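You operate a simulated robot arm through the tools that you are given. There is no shell and no other tool.

You are at the controls of a simulated robot arm. One attempt, no reset.

TASK
Rinse the suds off the orange nozzle and stand it on the rack.
Fine: the drying rack; turn the sink tap on for it and shut it again at the end.

It is judged by the outcome, as a careful person would: the job done as asked, and still so three seconds after it is handed in. It fails if anything else is knocked over, pushed out of place, dropped, spilled or broken.

THE ROBOT
A 7-joint arm with a two-finger parallel gripper, fixed in place. Base frame: the origin is at the foot of the arm, x ahead of it, y to its left, z up. Readings come in m, rad, newtons and seconds.
With the tool pointing down near the work surface it reaches from about 0.24 to 0.68 m from the base axis. Its first joint turns from -1.152 to 1.152 rad. Payload 2.4 kg.
The tool frame sits at the grasp point between the pads (the TCP): z along the fingers, y along the line on which they close. The tips reach 0.03 m beyond it. Largest opening 0.094 m; finger width 0.028, thickness 0.01; the body of the gripper, 0.05 by 0.096 m, starts 0.055 m behind the TCP.
Orientation is that of the tool frame in the base frame, as [roll, pitch, yaw] about the fixed x, y, z axes, in that order (R = Rz(yaw) Ry(pitch) Rx(roll)). With the fingers straight down and closing along the base's y, the tool's x points along the base's -x, its y along +y and its z along -z.

THE INTERFACE
- The arm moves only by the tool step_arm. Its argument "targets" is a list of rows, each an object (a shift or turn left out is 0, a gripper value left out holds the last) with "delta_pos": the shift along the tool's x, y, z in units of 50 mm (1.0 is 50 mm), a list of three; "turn": the turn, a rotation vector about the tool's x, y, z in units of 4 degrees (1.0 is 4 degrees), a list of three; "hand": the finger opening in m, from 0 to 0.094. In form: [{"delta_pos": [x, y, z], "turn": [ax, ay, az], "hand": hand}, ...]. A call has 1 to 20 rows; each row shifts and turns the commanded pose from where the row before left it, along the tool's axes as they then stand. A call with a number of a shift or a turn outside -1 to 1 is refused whole. Rows are played at 5 a second. More than 0.05 m and 0.15 rad between two rows, or a gripper value outside its range, and nothing of the call is played. Where a pose cannot be reached the arm comes as near as it can. A force on the tool above 40 N (or 10 N above the force at the start of the call, whichever is more), or a blocked arm, ends the call early, and 0.2 s more pass. The fingers move at their own pace (about 0.153 m/s each) and stop on an object; they squeeze with about 37 N. The grip force told is the motor's: it shows also when the fingers shut on nothing. Time passes only in rows, and 0.2 s behind the last, so rows that do not move let the fingers close. The reply holds the time, the measured pose of the TCP, the force on the tool along the base axes, the opening and the grip force, in the units named above and with some noise, with the torque about the TCP (base axes, N m) and any sound that the robot's microphone picked up.
- Cameras (640 x 400 px; columns grow to the right, rows downward): "scene" is fixed at [0.0383, 0.4709, 1.4506]; the picture's right is [-0.76, -0.65, 0.00], its down [-0.33, 0.38, -0.87] and it looks along [0.57, -0.66, -0.50] (base axes); focal length 309 px, centre (320, 200). "wrist" rides on the gripper at [0.076, 0.014, -0.102] in the tool frame; the picture's right is [-0.18, 0.98, 0.00], its down [-0.75, -0.14, -0.64] and it looks along [-0.63, -0.12, 0.77] (tool axes); focal length 243 px, centre (320, 200). There is no depth. A picture from a camera that has moved, and an enlarged one, comes with that camera's place and axes in the base frame and with its lens.
- grab_frame(camera): a new picture of that camera. The clock stands still meanwhile.
- close_up(camera, box): a new picture of the part [left, top, right, bottom] of that camera's present view, enlarged. The clock stands still meanwhile.
- sign_off(): hands the job in; it is judged then, once.

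Nothing tells you positions but the pictures and the camera data. Unless the task says otherwise, let go and move clear before handing in.

The tools are called after ">>>" as a command line: name --argument value ..., lists and objects as JSON in quotes. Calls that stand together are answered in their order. step_arm: Moves the arm, as the interface text tells. Its arguments: {"type":"object","properties":{"targets":{"type":"array","items":{"type":"object","properties":{"delta_pos":{"type":"array","items":{"type":"number"}},"turn":{"type":"array","items":{"type":"number"}},"hand":{"type":"number"}}}}},"required":["targets"]} The other tools are called the same way: grab_frame (camera) takes a picture; close_up (camera, box) takes an enlarged picture of a part of a camera's view; sign_off () hands the job in.

At the start:

```text
time: 0.0
tool_pos: [0.3419, -0.1722, 1.2558]
tool_rot: [3.141, 0.0, -3.141]
force: [0.3, 0.1, -0.8]
ft_torque: [-0.02, 0.01, 0.04]
width: 0.0939
grip_force: 0.1
```

scene: 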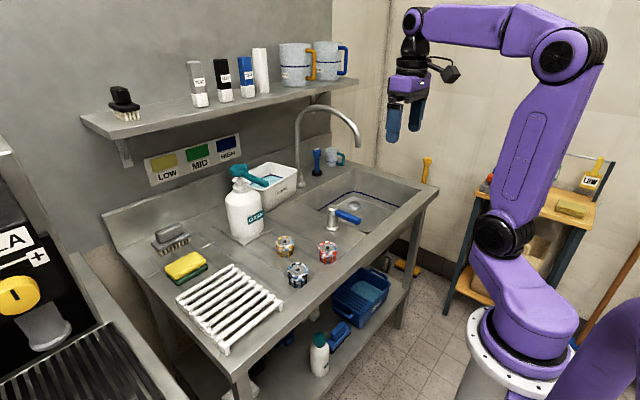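
wrist: 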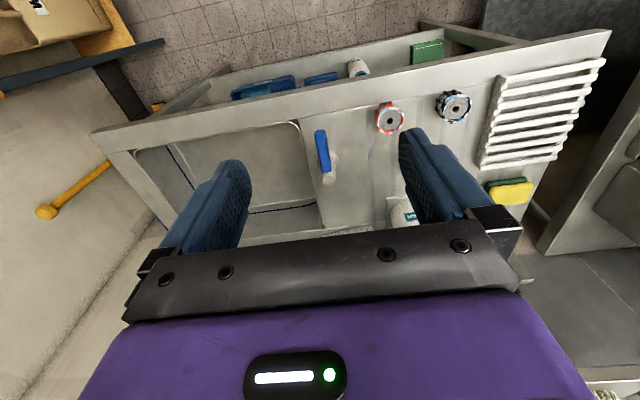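

I see a sink bench with a tap with a blue lever, three small round objects (orange, blue, red patterned), a white drying rack, and a shelf of other things. I'll look closer before moving.

>>> close_up --camera "scene" --box '[250, 200, 410, 300]'

>>> close_up --camera "scene" --box '[130, 200, 290, 300]'

>>> close_up --camera "scene" --box '[270, 80, 450, 200]'

>>> close_up --camera "scene" --box '[140, 240, 300, 360]'

```text
4.00 times, centred on (330, 250) of scene
camera zoom: at [0.0383, 0.4709, 1.4506], right [-0.76, -0.65, 0.0], down [-0.33, 0.38, -0.87], along [0.57, -0.66, -0.5], focal length 1235 px, centre (280, 0)
```

zoom: 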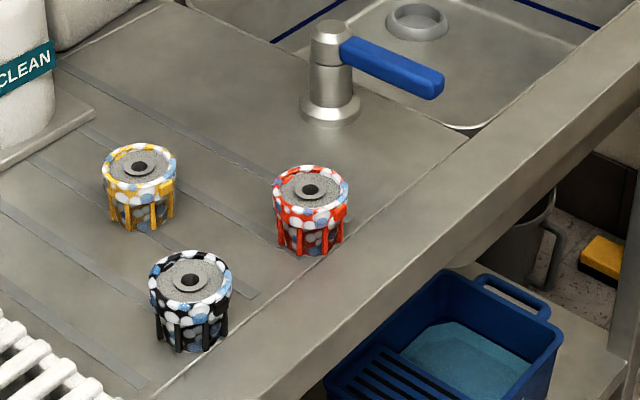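

```text
4.00 times, centred on (210, 250) of scene
camera zoom: at [0.0383, 0.4709, 1.4506], right [-0.76, -0.65, 0.0], down [-0.33, 0.38, -0.87], along [0.57, -0.66, -0.5], focal length 1235 px, centre (760, 0)
```

zoom: 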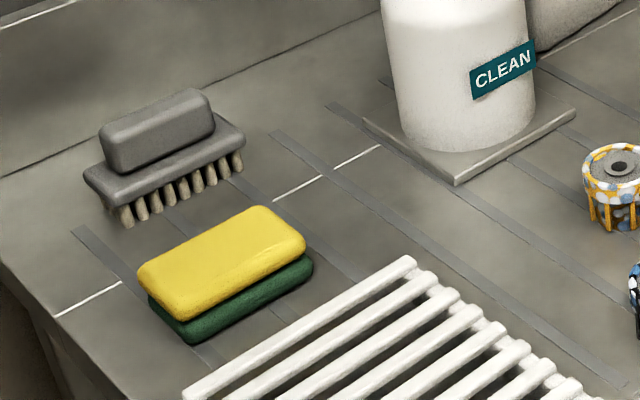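

```text
3.33 times, centred on (360, 140) of scene
camera zoom: at [0.0383, 0.4709, 1.4506], right [-0.76, -0.65, 0.0], down [-0.33, 0.38, -0.87], along [0.57, -0.66, -0.5], focal length 1029 px, centre (187, 400)
```

zoom: 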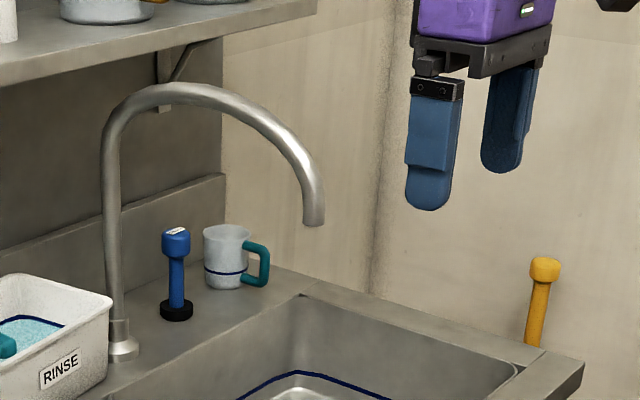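

```text
3.33 times, centred on (220, 300) of scene
camera zoom: at [0.0383, 0.4709, 1.4506], right [-0.76, -0.65, 0.0], down [-0.33, 0.38, -0.87], along [0.57, -0.66, -0.5], focal length 1029 px, centre (653, -133)
```

zoom: 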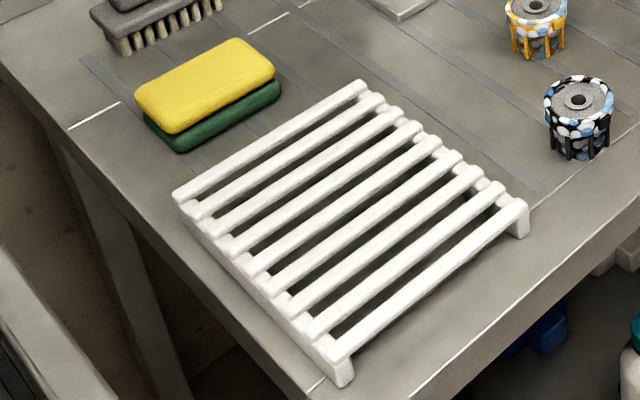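

Three spray nozzles stand on the bench, all sudsy. I need to tell which is truly orange, so I'm zooming in further.

>>> close_up --camera "scene" --box '[270, 230, 302, 262]'

>>> close_up --camera "scene" --box '[312, 236, 344, 268]'

>>> close_up --camera "scene" --box '[282, 258, 314, 290]'

>>> close_up --camera "scene" --box '[300, 160, 440, 250]'

>>> close_up --camera "scene" --box '[560, 140, 620, 220]'

>>> close_up --camera "wrist" --box '[300, 50, 640, 240]'

```text
12.50 times, centred on (286, 246) of scene
camera zoom: at [0.0383, 0.4709, 1.4506], right [-0.76, -0.65, 0.0], down [-0.33, 0.38, -0.87], along [0.57, -0.66, -0.5], focal length 3859 px, centre (745, -375)
```

zoom: 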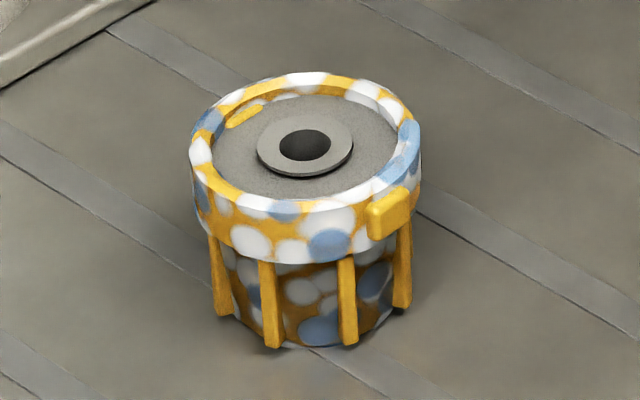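

```text
12.50 times, centred on (328, 252) of scene
camera zoom: at [0.0383, 0.4709, 1.4506], right [-0.76, -0.65, 0.0], down [-0.33, 0.38, -0.87], along [0.57, -0.66, -0.5], focal length 3859 px, centre (220, -450)
```

zoom: 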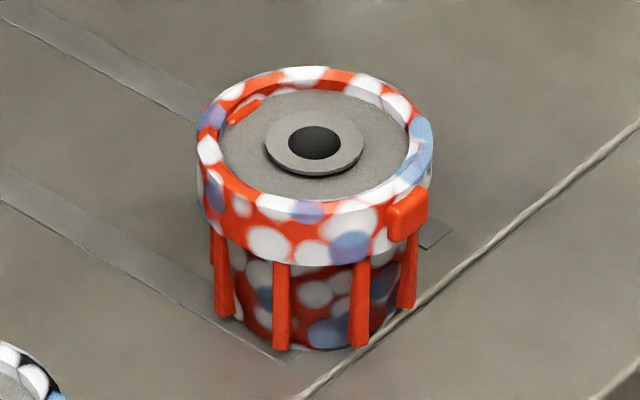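

```text
12.50 times, centred on (298, 274) of scene
camera zoom: at [0.0383, 0.4709, 1.4506], right [-0.76, -0.65, 0.0], down [-0.33, 0.38, -0.87], along [0.57, -0.66, -0.5], focal length 3859 px, centre (595, -725)
```

zoom: 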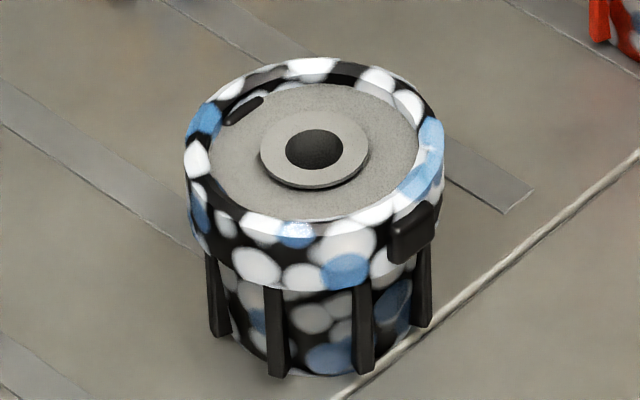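

```text
4.44 times, centred on (370, 205) of scene
camera zoom: at [0.0383, 0.4709, 1.4506], right [-0.76, -0.65, 0.0], down [-0.33, 0.38, -0.87], along [0.57, -0.66, -0.5], focal length 1372 px, centre (98, 178)
```

zoom: 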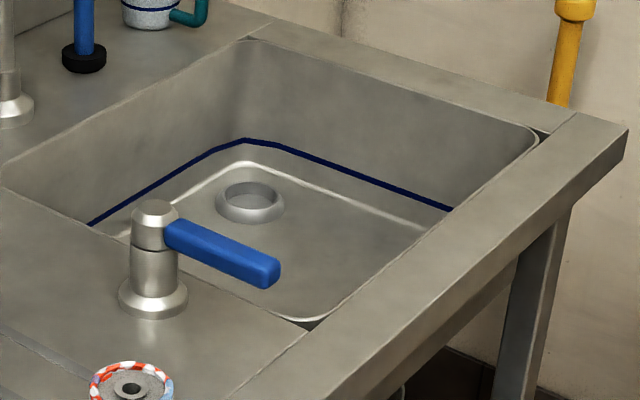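

```text
5.00 times, centred on (590, 180) of scene
camera zoom: at [0.0383, 0.4709, 1.4506], right [-0.76, -0.65, 0.0], down [-0.33, 0.38, -0.87], along [0.57, -0.66, -0.5], focal length 1544 px, centre (-1030, 300)
```

zoom: 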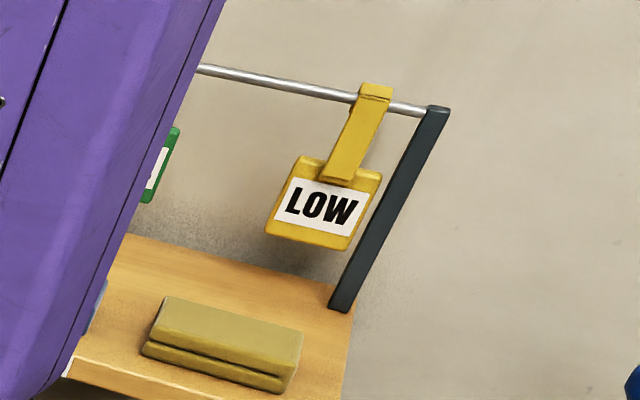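

```text
1.88 times, centred on (470, 145) of wrist
camera zoom: at [0.2664, -0.1572, 1.3565], right [0.18, 0.98, 0.0], down [0.75, -0.14, 0.64], along [0.63, -0.12, -0.77], focal length 457 px, centre (38, 304)
```

zoom: 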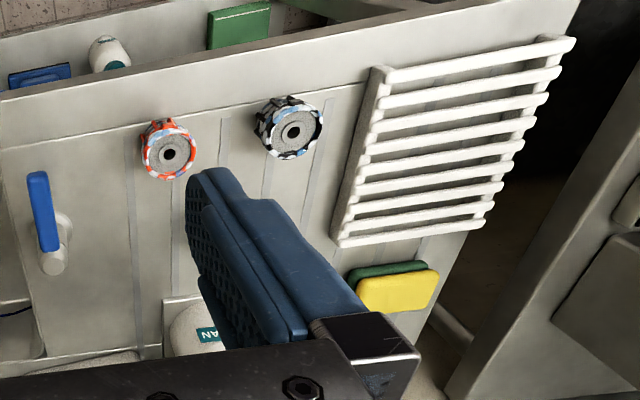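

Two nozzles could be argued about: a golden one and a vermilion one. I'm checking other coloured things in the scene as colour references.

>>> close_up --camera "scene" --box '[180, 30, 370, 120]'

>>> close_up --camera "scene" --box '[400, 140, 540, 280]'

>>> close_up --camera "scene" --box '[130, 120, 300, 240]'

>>> close_up --camera "scene" --box '[260, 250, 420, 400]'

>>> close_up --camera "scene" --box '[0, 200, 120, 400]'

>>> close_up --camera "scene" --box '[540, 140, 640, 360]'

```text
3.37 times, centred on (275, 75) of scene
camera zoom: at [0.0383, 0.4709, 1.4506], right [-0.76, -0.65, 0.0], down [-0.33, 0.38, -0.87], along [0.57, -0.66, -0.5], focal length 1040 px, centre (472, 621)
```

zoom: 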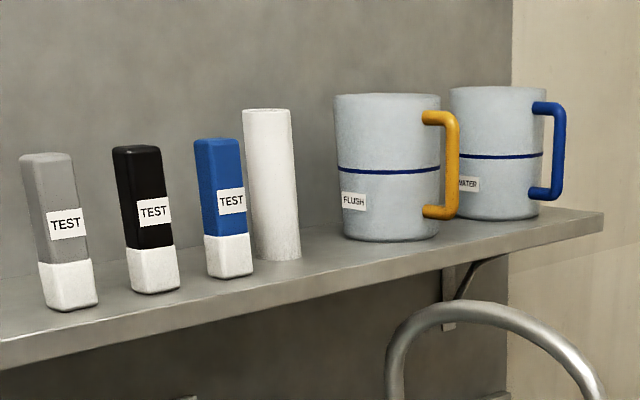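

```text
2.86 times, centred on (470, 210) of scene
camera zoom: at [0.0383, 0.4709, 1.4506], right [-0.76, -0.65, 0.0], down [-0.33, 0.38, -0.87], along [0.57, -0.66, -0.5], focal length 882 px, centre (-109, 171)
```

zoom: 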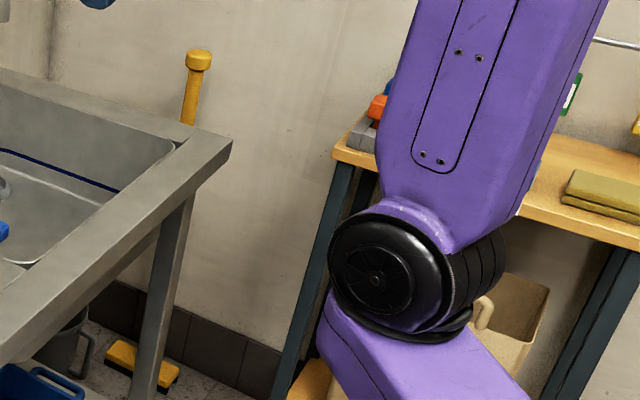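

```text
3.33 times, centred on (215, 180) of scene
camera zoom: at [0.0383, 0.4709, 1.4506], right [-0.76, -0.65, 0.0], down [-0.33, 0.38, -0.87], along [0.57, -0.66, -0.5], focal length 1029 px, centre (670, 267)
```

zoom: 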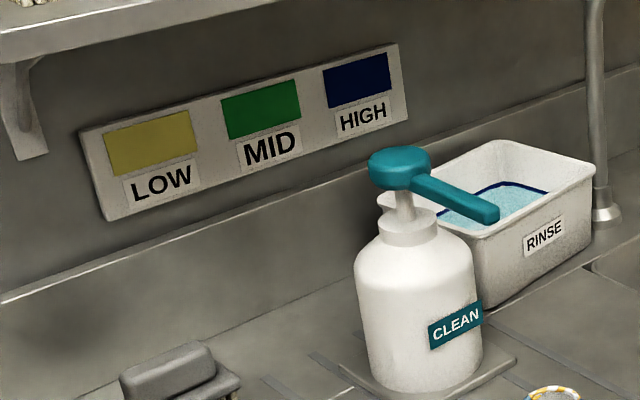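

```text
2.67 times, centred on (340, 325) of scene
camera zoom: at [0.0383, 0.4709, 1.4506], right [-0.76, -0.65, 0.0], down [-0.33, 0.38, -0.87], along [0.57, -0.66, -0.5], focal length 823 px, centre (267, -133)
```

zoom: 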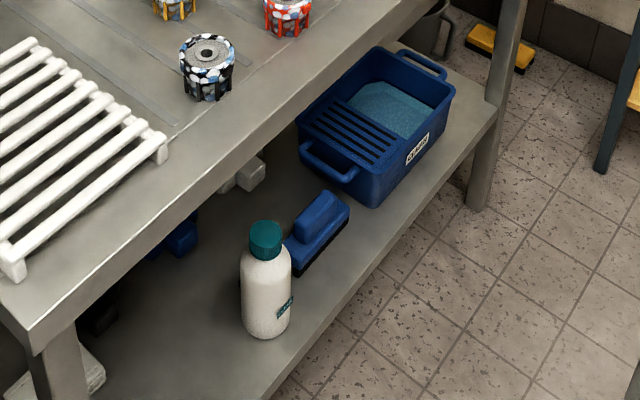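

```text
2.00 times, centred on (60, 300) of scene
camera zoom: at [0.0383, 0.4709, 1.4506], right [-0.76, -0.65, 0.0], down [-0.33, 0.38, -0.87], along [0.57, -0.66, -0.5], focal length 618 px, centre (840, 0)
```

zoom: 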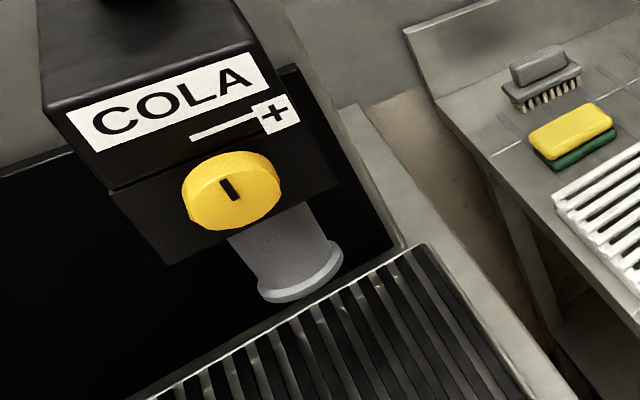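

```text
1.82 times, centred on (590, 250) of scene
camera zoom: at [0.0383, 0.4709, 1.4506], right [-0.76, -0.65, 0.0], down [-0.33, 0.38, -0.87], along [0.57, -0.66, -0.5], focal length 561 px, centre (-171, 109)
```

zoom: 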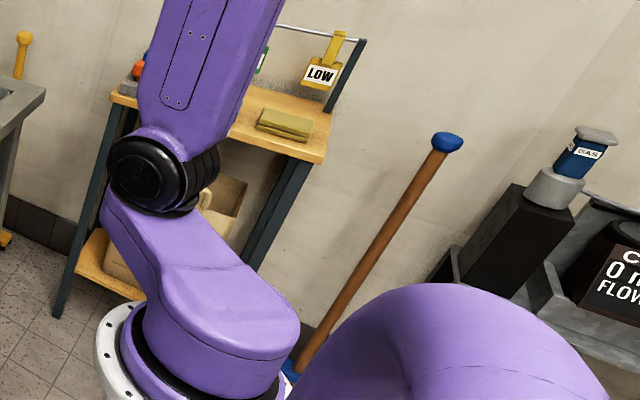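

By triangulation the vermilion nozzle sits near (0.47,-0.06), the black one near (0.47,0.06), and the golden one near (0.58,0.00), with tops at z≈0.90. I'm moving the wrist camera closer to judge colours and geometry.

>>> step_arm --targets '[{"delta_pos": [-0.527, 0.473, 0.3]}, {"delta_pos": [-0.527, 0.473, 0.3]}, {"delta_pos": [-0.527, 0.473, 0.3]}, {"delta_pos": [-0.527, 0.473, 0.3]}, {"delta_pos": [-0.4, 0.473, 0.3]}, {"delta_pos": [0, 0.473, 0.3]}, {"delta_pos": [0, 0, 0]}]'

>>> grab_frame --camera "wrist"

>>> grab_frame --camera "scene"

```text
time: 1.6
tool_pos: [0.47, -0.0289, 1.1622]
tool_rot: [3.141, 0.001, -3.141]
force: [0.2, 0.2, 0.0]
ft_torque: [-0.02, 0.0, -0.03]
width: 0.0941
grip_force: 0.0
```

```text
taken
camera wrist: at [0.3928, -0.0146, 1.265], right [0.18, 0.98, 0.0], down [0.75, -0.14, 0.64], along [0.63, -0.12, -0.77], focal length 243 px, centre (320, 200)
```

wrist: 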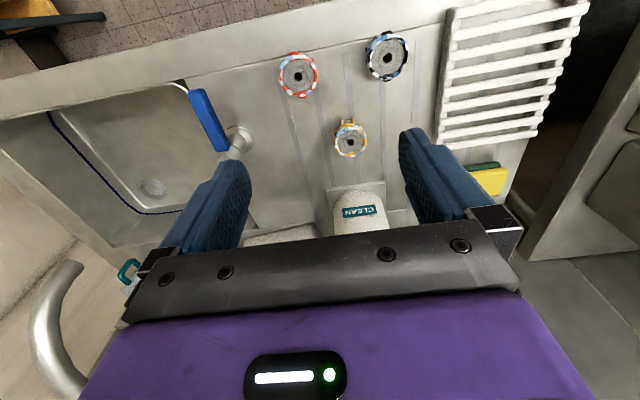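

```text
taken
```

scene: 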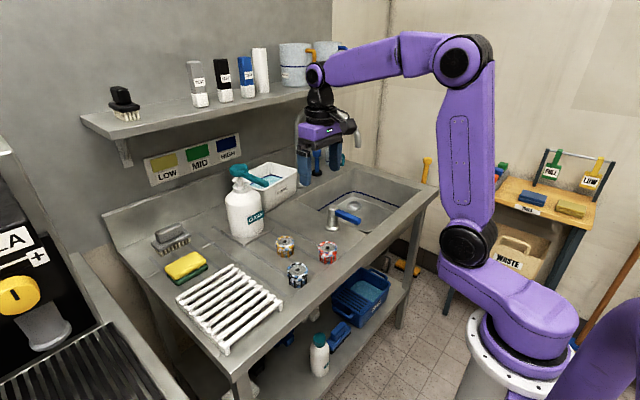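

>>> close_up --camera "wrist" --box '[260, 40, 380, 160]'

>>> close_up --camera "scene" --box '[480, 140, 620, 280]'

>>> close_up --camera "scene" --box '[484, 150, 534, 200]'

```text
3.33 times, centred on (320, 100) of wrist
camera zoom: at [0.3928, -0.0146, 1.265], right [0.18, 0.98, 0.0], down [0.75, -0.14, 0.64], along [0.63, -0.12, -0.77], focal length 809 px, centre (320, 533)
```

zoom: 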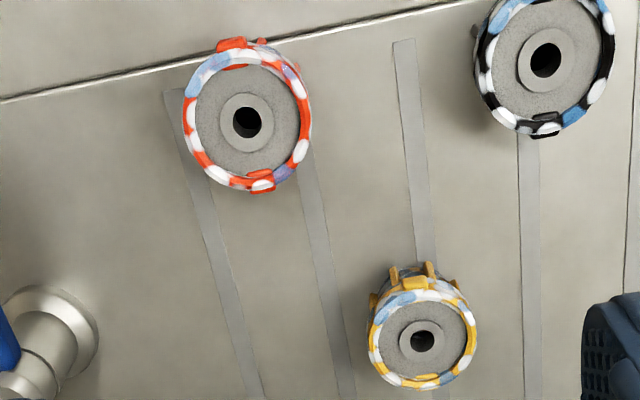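

```text
2.86 times, centred on (550, 210) of scene
camera zoom: at [0.0383, 0.4709, 1.4506], right [-0.76, -0.65, 0.0], down [-0.33, 0.38, -0.87], along [0.57, -0.66, -0.5], focal length 882 px, centre (-337, 171)
```

zoom: 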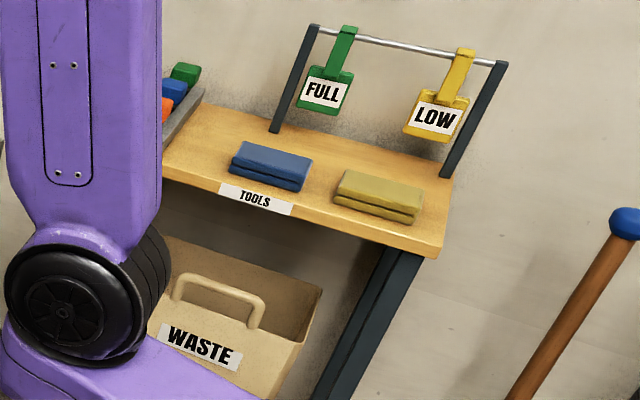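

```text
8.00 times, centred on (509, 175) of scene
camera zoom: at [0.0383, 0.4709, 1.4506], right [-0.76, -0.65, 0.0], down [-0.33, 0.38, -0.87], along [0.57, -0.66, -0.5], focal length 2470 px, centre (-1192, 400)
```

zoom: 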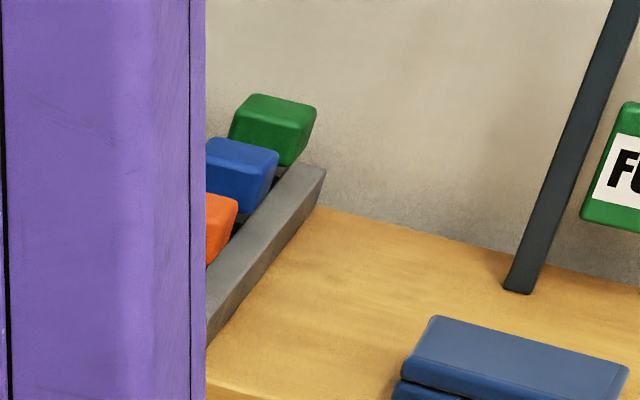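

The cart tray holds coloured blocks, including one clearly orange, which makes a useful colour reference. I'll swing left so the arm doesn't hide it and look at the rack as well.

>>> step_arm --targets '[{"delta_pos": [0, 0.9, 0]}, {"delta_pos": [0, 0.9, 0]}, {"delta_pos": [0, 0.9, 0]}, {"delta_pos": [0, 0.9, 0]}, {"delta_pos": [0, 0, 0]}]'

>>> close_up --camera "scene" --box '[470, 150, 520, 200]'

>>> grab_frame --camera "wrist"

>>> grab_frame --camera "scene"

>>> close_up --camera "scene" --box '[318, 241, 338, 261]'

```text
time: 2.8
tool_pos: [0.4688, 0.1525, 1.1614]
tool_rot: [3.139, -0.001, 3.14]
force: [0.3, -0.4, 0.1]
ft_torque: [-0.03, 0.0, 0.0]
width: 0.0942
grip_force: 0.1
```

```text
8.00 times, centred on (495, 175) of scene
camera zoom: at [0.0383, 0.4709, 1.4506], right [-0.76, -0.65, 0.0], down [-0.33, 0.38, -0.87], along [0.57, -0.66, -0.5], focal length 2470 px, centre (-1080, 400)
```

zoom: 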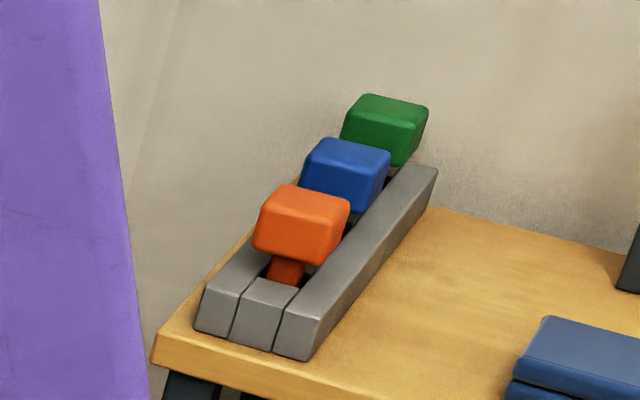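

```text
taken
camera wrist: at [0.392, 0.1676, 1.2635], right [0.18, 0.98, 0.0], down [0.75, -0.14, 0.64], along [0.63, -0.12, -0.77], focal length 243 px, centre (320, 200)
```

wrist: 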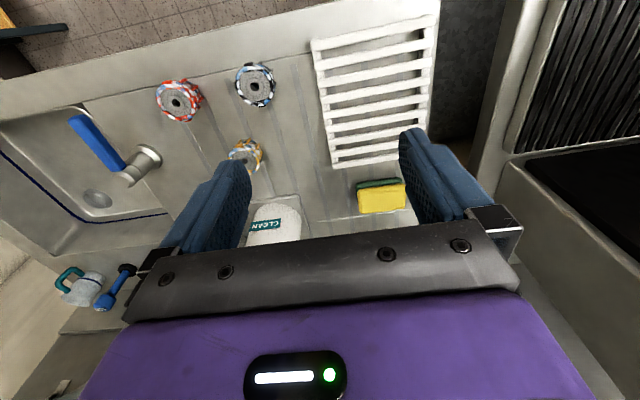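

```text
taken
```

scene: 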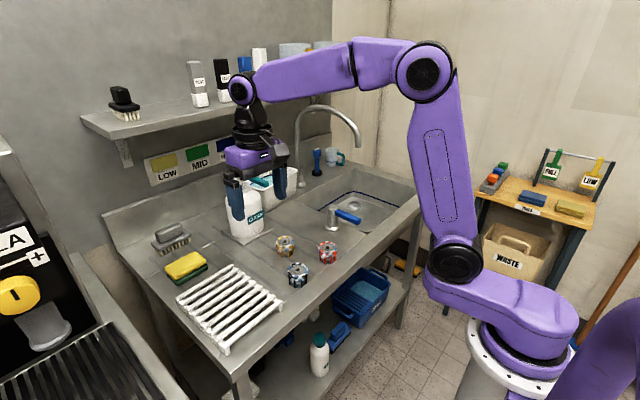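

```text
16.00 times, centred on (328, 251) of scene
camera zoom: at [0.0383, 0.4709, 1.4506], right [-0.76, -0.65, 0.0], down [-0.33, 0.38, -0.87], along [0.57, -0.66, -0.5], focal length 4940 px, centre (192, -616)
```

zoom: 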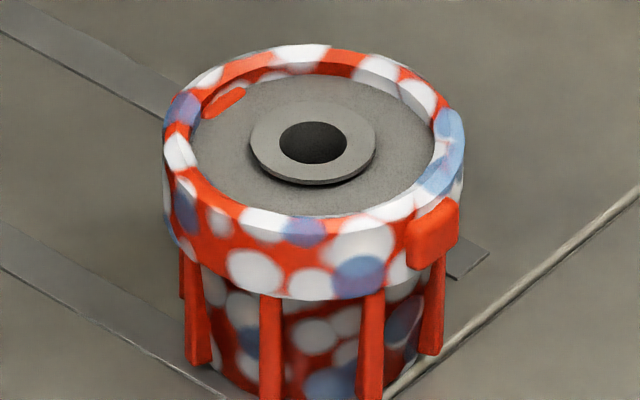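

I'll zoom right into plain (suds-free) ribs of both candidates and the orange block to compare hue directly.

>>> close_up --camera "scene" --box '[326, 256, 329, 259]'

>>> close_up --camera "scene" --box '[282, 252, 285, 255]'

>>> close_up --camera "scene" --box '[490, 174, 496, 180]'

>>> close_up --camera "wrist" --box '[140, 60, 280, 170]'

>>> close_up --camera "scene" --box '[170, 250, 210, 290]'

```text
16.00 times, centred on (328, 258) of scene
camera zoom: at [0.0383, 0.4709, 1.4506], right [-0.76, -0.65, 0.0], down [-0.33, 0.38, -0.87], along [0.57, -0.66, -0.5], focal length 4940 px, centre (200, -720)
```

zoom: 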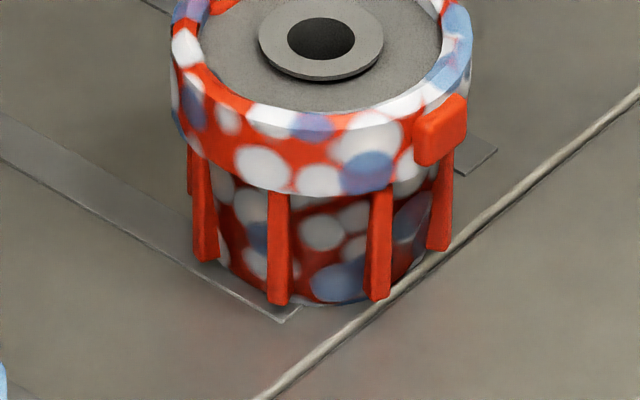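

```text
16.00 times, centred on (284, 254) of scene
camera zoom: at [0.0383, 0.4709, 1.4506], right [-0.76, -0.65, 0.0], down [-0.33, 0.38, -0.87], along [0.57, -0.66, -0.5], focal length 4940 px, centre (904, -656)
```

zoom: 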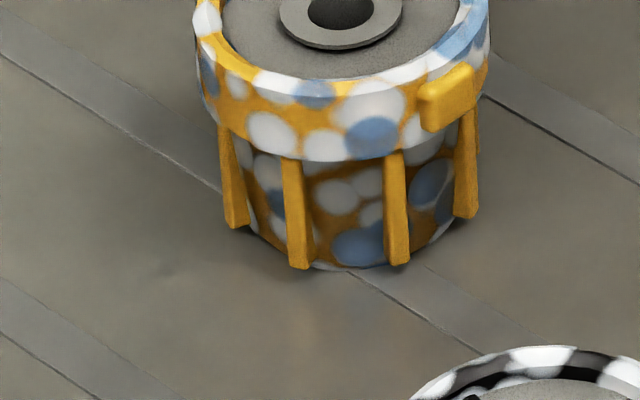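

```text
16.00 times, centred on (493, 177) of scene
camera zoom: at [0.0383, 0.4709, 1.4506], right [-0.76, -0.65, 0.0], down [-0.33, 0.38, -0.87], along [0.57, -0.66, -0.5], focal length 4940 px, centre (-2448, 568)
```

zoom: 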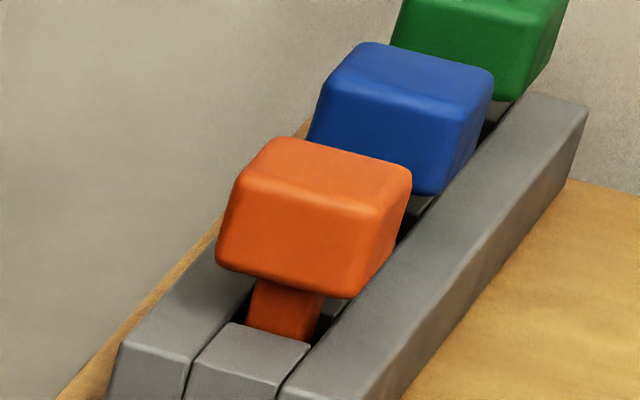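

```text
3.64 times, centred on (210, 115) of wrist
camera zoom: at [0.392, 0.1676, 1.2635], right [0.18, 0.98, 0.0], down [0.75, -0.14, 0.64], along [0.63, -0.12, -0.77], focal length 882 px, centre (720, 509)
```

zoom: 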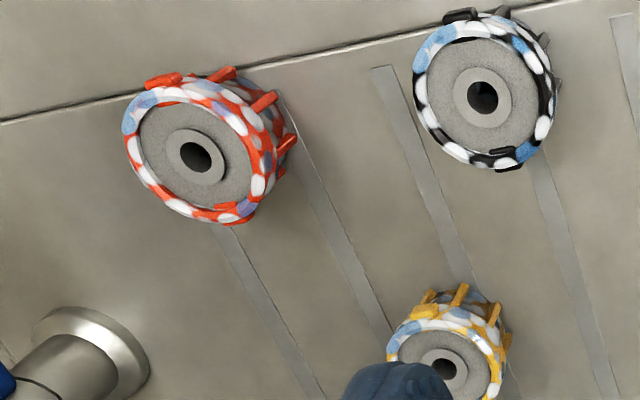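

```text
10.00 times, centred on (190, 270) of scene
camera zoom: at [0.0383, 0.4709, 1.4506], right [-0.76, -0.65, 0.0], down [-0.33, 0.38, -0.87], along [0.57, -0.66, -0.5], focal length 3087 px, centre (1620, -500)
```

zoom: 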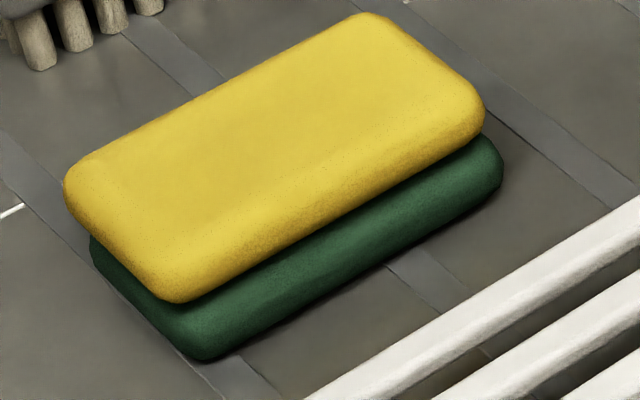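

The vermilion nozzle is redder than the orange block and the golden one is yellower, so I want more context. I'm checking labels on the machines for hints on colour coding.

>>> close_up --camera "scene" --box '[580, 180, 640, 270]'

>>> close_up --camera "scene" --box '[0, 130, 100, 250]'

>>> close_up --camera "scene" --box '[0, 250, 140, 400]'

>>> close_up --camera "wrist" --box '[440, 0, 640, 200]'

```text
4.44 times, centred on (610, 225) of scene
camera zoom: at [0.0383, 0.4709, 1.4506], right [-0.76, -0.65, 0.0], down [-0.33, 0.38, -0.87], along [0.57, -0.66, -0.5], focal length 1372 px, centre (-969, 89)
```

zoom: 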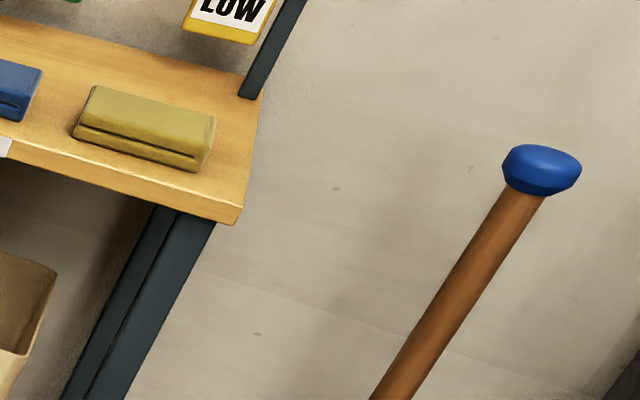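

```text
3.33 times, centred on (50, 190) of scene
camera zoom: at [0.0383, 0.4709, 1.4506], right [-0.76, -0.65, 0.0], down [-0.33, 0.38, -0.87], along [0.57, -0.66, -0.5], focal length 1029 px, centre (1220, 233)
```

zoom: 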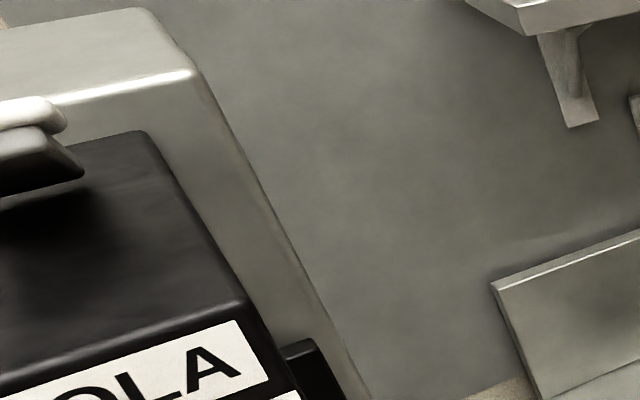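

```text
2.67 times, centred on (70, 325) of scene
camera zoom: at [0.0383, 0.4709, 1.4506], right [-0.76, -0.65, 0.0], down [-0.33, 0.38, -0.87], along [0.57, -0.66, -0.5], focal length 823 px, centre (987, -133)
```

zoom: 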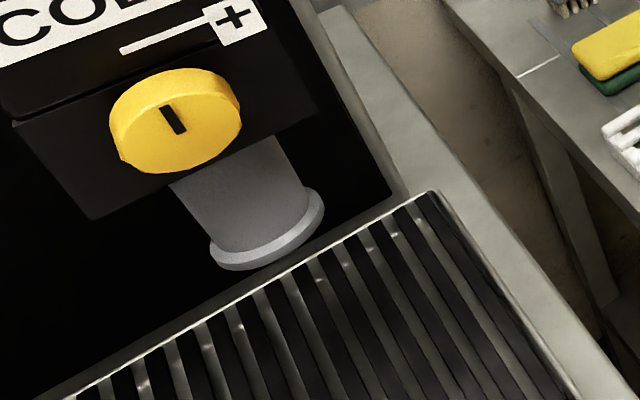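

```text
2.00 times, centred on (540, 100) of wrist
camera zoom: at [0.392, 0.1676, 1.2635], right [0.18, 0.98, 0.0], down [0.75, -0.14, 0.64], along [0.63, -0.12, -0.77], focal length 485 px, centre (-120, 400)
```

zoom: 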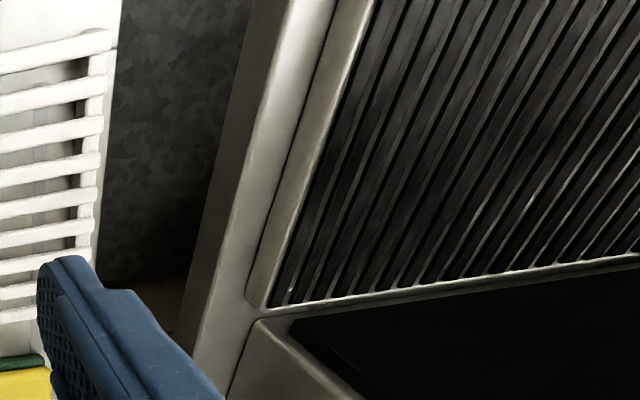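

This is a soda dispenser area, so the nozzles may match other dispenser heads. I'll turn the wrist camera to the left, in place, to see the rest of the machine.

>>> step_arm --targets '[{"turn": [0, 0, -1]}, {"turn": [0, 0, -1]}, {"turn": [0, 0, -1]}, {"turn": [0, 0, -1]}, {"turn": [0, 0, -1]}, {"turn": [0, 0, -1]}, {"turn": [0, 0, -1]}, {"turn": [0, 0, -1]}, {"turn": [0, 0, -1]}, {"turn": [0, 0, -1]}, {"turn": [0, 0, -1]}, {"turn": [0, 0, -1]}, {"turn": [0, -1, 0]}, {"turn": [0, -1, 0]}, {"turn": [0, -1, 0]}, {"turn": [0, -1, 0]}, {"turn": [0, -1, 0]}, {"turn": [0, -1, 0]}]'

>>> grab_frame --camera "wrist"

```text
time: 6.6
tool_pos: [0.4696, 0.1497, 1.1643]
tool_rot: [-3.141, 0.42, -2.303]
force: [-0.4, 0.7, 0.4]
ft_torque: [-0.03, 0.0, 0.0]
width: 0.0942
grip_force: 0.1
```

```text
taken
camera wrist: at [0.3836, 0.0774, 1.2267], right [-0.62, 0.78, 0.07], down [0.39, 0.22, 0.89], along [0.68, 0.58, -0.44], focal length 243 px, centre (320, 200)
```

wrist: 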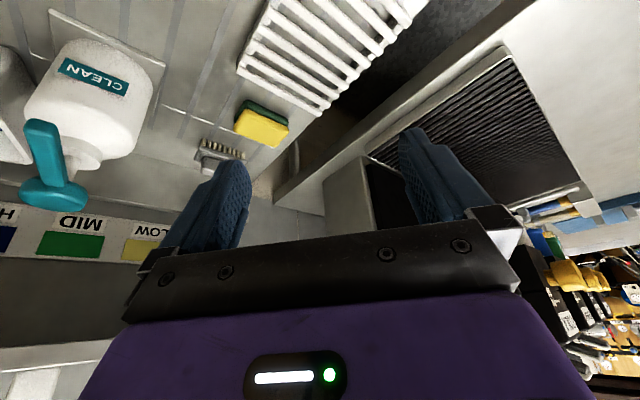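

>>> close_up --camera "wrist" --box '[490, 190, 640, 390]'

```text
2.00 times, centred on (565, 290) of wrist
camera zoom: at [0.3836, 0.0774, 1.2267], right [-0.62, 0.78, 0.07], down [0.39, 0.22, 0.89], along [0.68, 0.58, -0.44], focal length 485 px, centre (-170, 20)
```

zoom: 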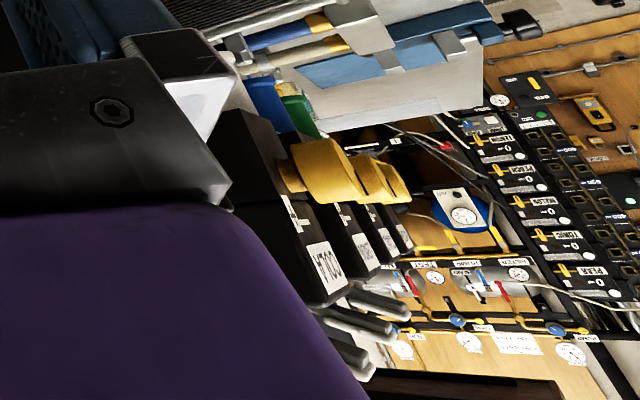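

There is a row of dispenser heads and a syrup board further left. Turning a bit more in place to read them.

>>> step_arm --targets '[{"turn": [0, 0, -1]}, {"turn": [0, 0, -1]}, {"turn": [0, 0, -1]}, {"turn": [0, 0, -1]}, {"turn": [0, 0, -1]}, {"turn": [0, 0, -1]}, {"turn": [0, 0, -1]}, {"turn": [0, 0, -1]}, {"turn": [0, 0, -1]}, {"turn": [0, 0, -1]}]'

>>> grab_frame --camera "wrist"

```text
time: 8.8
tool_pos: [0.4698, 0.1484, 1.1637]
tool_rot: [-2.862, 0.317, -1.56]
force: [0.5, 0.2, -0.7]
ft_torque: [0.01, -0.03, -0.01]
width: 0.094
grip_force: 0.0
```

```text
taken
camera wrist: at [0.4274, 0.0472, 1.2301], right [-0.95, 0.25, -0.2], down [-0.05, 0.51, 0.86], along [0.32, 0.82, -0.47], focal length 243 px, centre (320, 200)
```

wrist: 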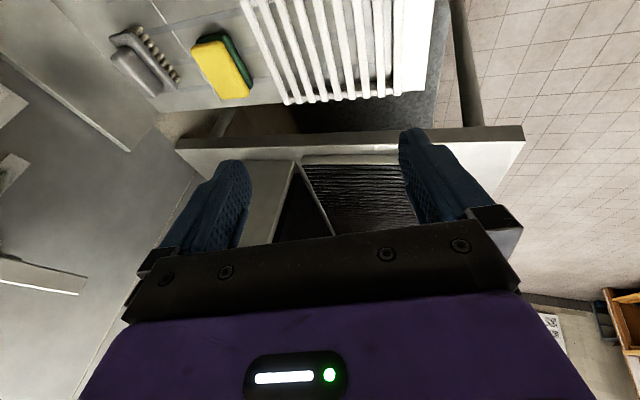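

>>> step_arm --targets '[{"turn": [0, 0, 1]}, {"turn": [0, 0, 1]}, {"turn": [0, 0, 1]}, {"turn": [0, 0, 1]}, {"turn": [0, 0, 1]}, {"turn": [0, 0, 1]}, {"turn": [0, 0, 1]}, {"turn": [0, -1, 0]}, {"turn": [0, -1, 0]}, {"turn": [0, -1, 0]}, {"turn": [0, -1, 0]}, {"turn": [0, -1, 0]}, {"turn": [0, -1, 0]}, {"turn": [0, -1, 0]}]'

>>> grab_frame --camera "wrist"

```text
time: 11.8
tool_pos: [0.4694, 0.149, 1.1636]
tool_rot: [-3.005, 0.895, -2.005]
force: [0.7, 0.1, 0.1]
ft_torque: [0.03, -0.02, -0.01]
width: 0.0938
grip_force: 0.1
```

```text
taken
camera wrist: at [0.3898, 0.0486, 1.1665], right [-0.79, 0.61, 0.06], down [0.03, -0.06, 1.0], along [0.61, 0.79, 0.03], focal length 243 px, centre (320, 200)
```

wrist: 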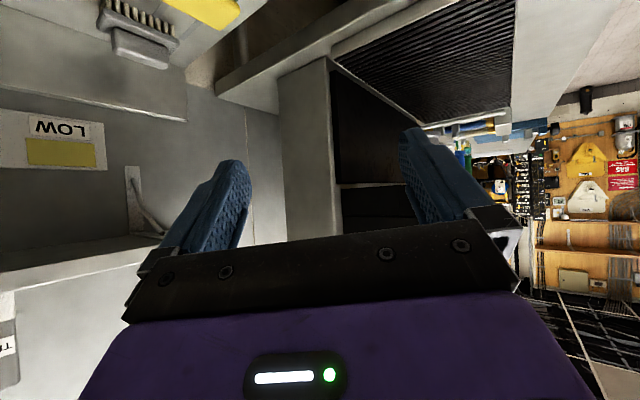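

>>> close_up --camera "wrist" --box '[440, 70, 640, 270]'

>>> close_up --camera "wrist" --box '[440, 140, 560, 240]'

>>> close_up --camera "wrist" --box '[540, 90, 640, 240]'

```text
2.00 times, centred on (540, 170) of wrist
camera zoom: at [0.3898, 0.0486, 1.1665], right [-0.79, 0.61, 0.06], down [0.03, -0.06, 1.0], along [0.61, 0.79, 0.03], focal length 485 px, centre (-120, 260)
```

zoom: 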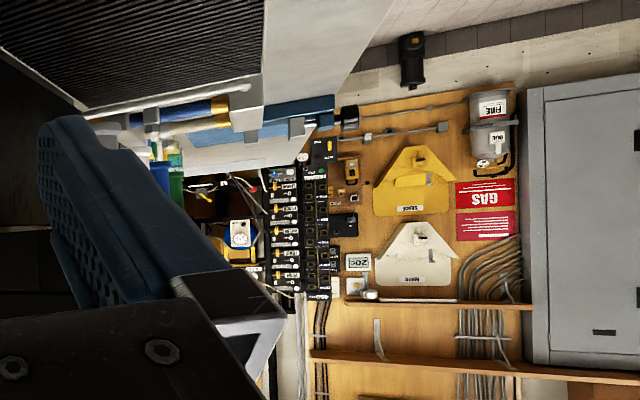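

```text
4.00 times, centred on (500, 190) of wrist
camera zoom: at [0.3898, 0.0486, 1.1665], right [-0.79, 0.61, 0.06], down [0.03, -0.06, 1.0], along [0.61, 0.79, 0.03], focal length 970 px, centre (-400, 240)
```

zoom: 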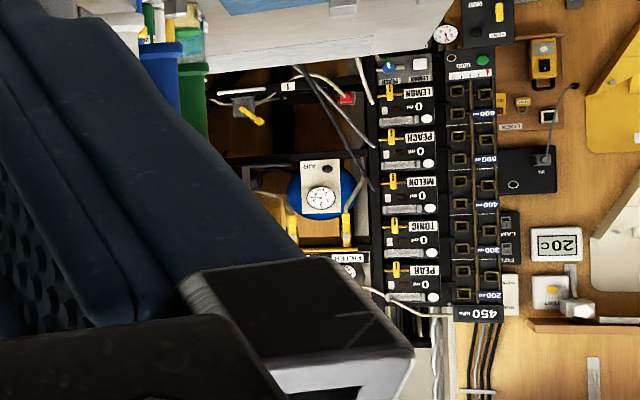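

```text
2.67 times, centred on (590, 165) of wrist
camera zoom: at [0.3898, 0.0486, 1.1665], right [-0.79, 0.61, 0.06], down [0.03, -0.06, 1.0], along [0.61, 0.79, 0.03], focal length 647 px, centre (-400, 293)
```

zoom: 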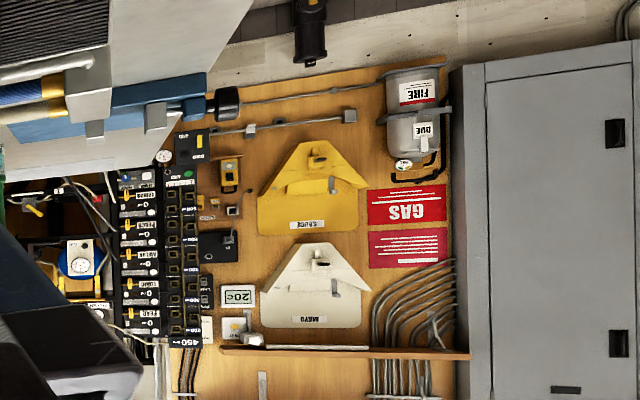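

Reds elsewhere in this room (GAS sign, valves) render as true crimson, and yellows run from amber to lemon. I'll return the wrist to straight down and compare the nozzles up close.

>>> step_arm --targets '[{"turn": [0, 1, 0]}, {"turn": [0, 1, 0]}, {"turn": [0, 1, 0]}, {"turn": [0, 1, 0]}, {"turn": [0, 1, 0]}, {"turn": [0, 1, 0]}, {"turn": [0, 1, 0]}, {"turn": [0, 0, 1]}, {"turn": [0, 0, 1]}, {"turn": [0, 0, 1]}, {"turn": [0, 1, 0]}, {"turn": [0, 1, 0]}, {"turn": [0, 1, 0]}, {"turn": [0, 1, 0]}, {"turn": [0, 1, 0]}, {"turn": [0, 1, 0]}, {"turn": [0, 0, 1]}, {"turn": [0, 0, 1]}, {"turn": [0, 0, 1]}, {"turn": [0, 0, 1]}]'

>>> step_arm --targets '[{"turn": [0, 0, 1]}, {"turn": [0, 0, 1]}, {"turn": [0, 0, 1]}, {"turn": [0, 0, 1]}, {"turn": [0, 0, 1]}, {"turn": [0, 0, 1]}, {"turn": [0, 0, 1]}, {"turn": [0, 0, 1]}, {"delta_pos": [0.2, -0.7, 0.4]}, {"delta_pos": [0.2, -0.7, 0.4]}, {"delta_pos": [0.2, -0.7, 0.4]}, {"delta_pos": [0, -0.7, 0.4]}, {"delta_pos": [0, -0.7, 0.4]}, {"delta_pos": [0, 0, 0]}]'

>>> grab_frame --camera "wrist"

```text
time: 16.0
tool_pos: [0.4687, 0.1479, 1.163]
tool_rot: [-3.141, 0.001, -2.586]
force: [0.3, 0.0, 0.0]
ft_torque: [-0.01, 0.01, -0.02]
width: 0.094
grip_force: 0.1
```

```text
time: 19.0
tool_pos: [0.4402, -0.0268, 1.0619]
tool_rot: [-3.14, 0.0, -3.141]
force: [0.0, 0.0, -1.2]
ft_torque: [0.02, -0.01, 0.02]
width: 0.0938
grip_force: 0.0
```

```text
taken
camera wrist: at [0.3637, -0.0119, 1.1647], right [0.18, 0.98, 0.0], down [0.75, -0.14, 0.64], along [0.63, -0.12, -0.77], focal length 243 px, centre (320, 200)
```

wrist: 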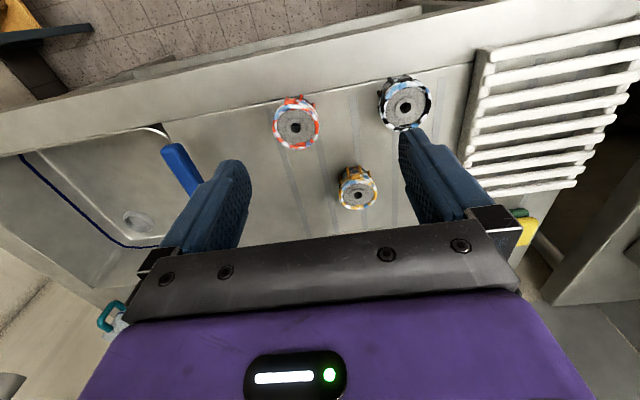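

>>> close_up --camera "wrist" --box '[260, 85, 340, 165]'

>>> close_up --camera "wrist" --box '[320, 145, 400, 225]'

>>> close_up --camera "scene" --box '[260, 220, 360, 300]'

```text
5.00 times, centred on (300, 125) of wrist
camera zoom: at [0.3637, -0.0119, 1.1647], right [0.18, 0.98, 0.0], down [0.75, -0.14, 0.64], along [0.63, -0.12, -0.77], focal length 1213 px, centre (420, 575)
```

zoom: 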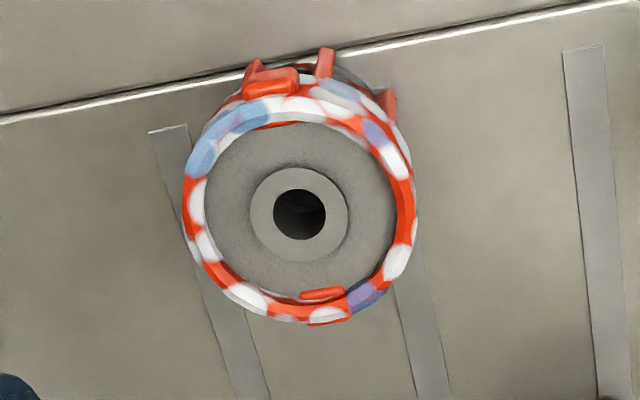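

```text
5.00 times, centred on (360, 185) of wrist
camera zoom: at [0.3637, -0.0119, 1.1647], right [0.18, 0.98, 0.0], down [0.75, -0.14, 0.64], along [0.63, -0.12, -0.77], focal length 1213 px, centre (120, 275)
```

zoom: 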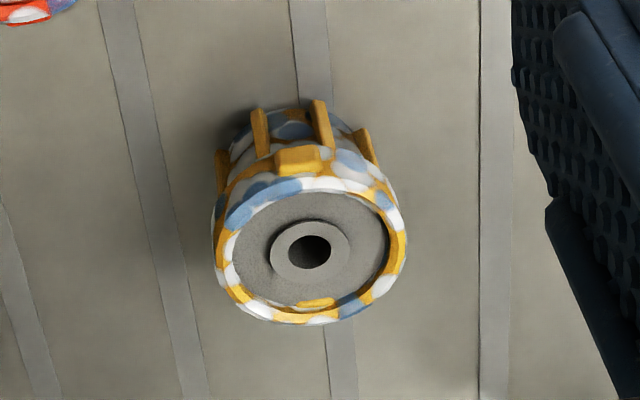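

```text
5.00 times, centred on (310, 260) of scene
camera zoom: at [0.0383, 0.4709, 1.4506], right [-0.76, -0.65, 0.0], down [-0.33, 0.38, -0.87], along [0.57, -0.66, -0.5], focal length 1544 px, centre (370, -100)
```

zoom: 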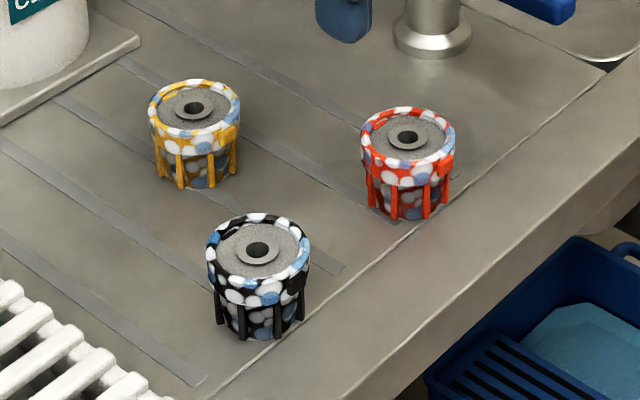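

The colours read roughly as vermilion-orange versus golden-yellow. To settle the naming, I'll raise up and look at the dispenser heads' labels from the left before touching anything.

>>> step_arm --targets '[{"delta_pos": [0.378, 0.556, -0.444]}, {"delta_pos": [0.378, 0.556, -0.444]}, {"delta_pos": [0.378, 0.556, -0.444]}, {"delta_pos": [0.378, 0.556, -0.444]}, {"delta_pos": [0.378, 0.556, -0.444]}, {"delta_pos": [0.378, 0.556, -0.444]}, {"delta_pos": [0.378, 0.556, -0.444]}, {"delta_pos": [0.378, 0.556, -0.444]}, {"delta_pos": [0.378, 0.556, -0.444]}, {"turn": [0, 0, -1]}, {"turn": [0, 0, -1]}, {"turn": [0, 0, -1]}, {"turn": [0, 0, -1]}, {"turn": [0, 0, -1]}, {"turn": [0, 0, -1]}, {"turn": [0, 0, -1]}, {"turn": [0, 0, -1]}, {"turn": [0, 0, -1]}, {"turn": [0, 0, -1]}]'

>>> step_arm --targets '[{"turn": [0, 0, -1]}, {"turn": [0, 0, -1]}, {"turn": [0, 0, -1]}, {"turn": [0, 0, -1]}, {"turn": [0, 0, -1]}, {"turn": [0, -1, 0]}, {"turn": [0, -1, 0]}, {"turn": [0, -1, 0]}, {"turn": [0, -1, 0]}, {"turn": [0, -1, 0]}, {"turn": [0, -1, 0]}, {"turn": [0, -1, 0]}, {"turn": [0, -1, 0]}, {"turn": [0, -1, 0]}, {"turn": [0, -1, 0]}]'

>>> grab_frame --camera "wrist"

```text
time: 23.0
tool_pos: [0.2673, 0.2247, 1.2644]
tool_rot: [-3.14, 0.0, -2.442]
force: [0.0, 0.0, -0.7]
ft_torque: [0.0, 0.0, 0.02]
width: 0.0938
grip_force: 0.0
```

```text
time: 26.2
tool_pos: [0.2682, 0.2241, 1.264]
tool_rot: [-3.141, 0.698, -2.094]
force: [0.1, 0.8, -0.2]
ft_torque: [0.0, 0.0, 0.0]
width: 0.0941
grip_force: 0.0
```

```text
taken
camera wrist: at [0.1933, 0.1253, 1.2934], right [-0.78, 0.61, 0.12], down [0.2, 0.07, 0.98], along [0.59, 0.79, -0.18], focal length 243 px, centre (320, 200)
```

wrist: 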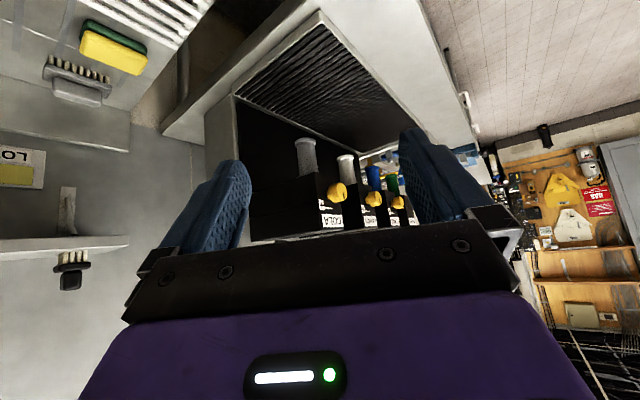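

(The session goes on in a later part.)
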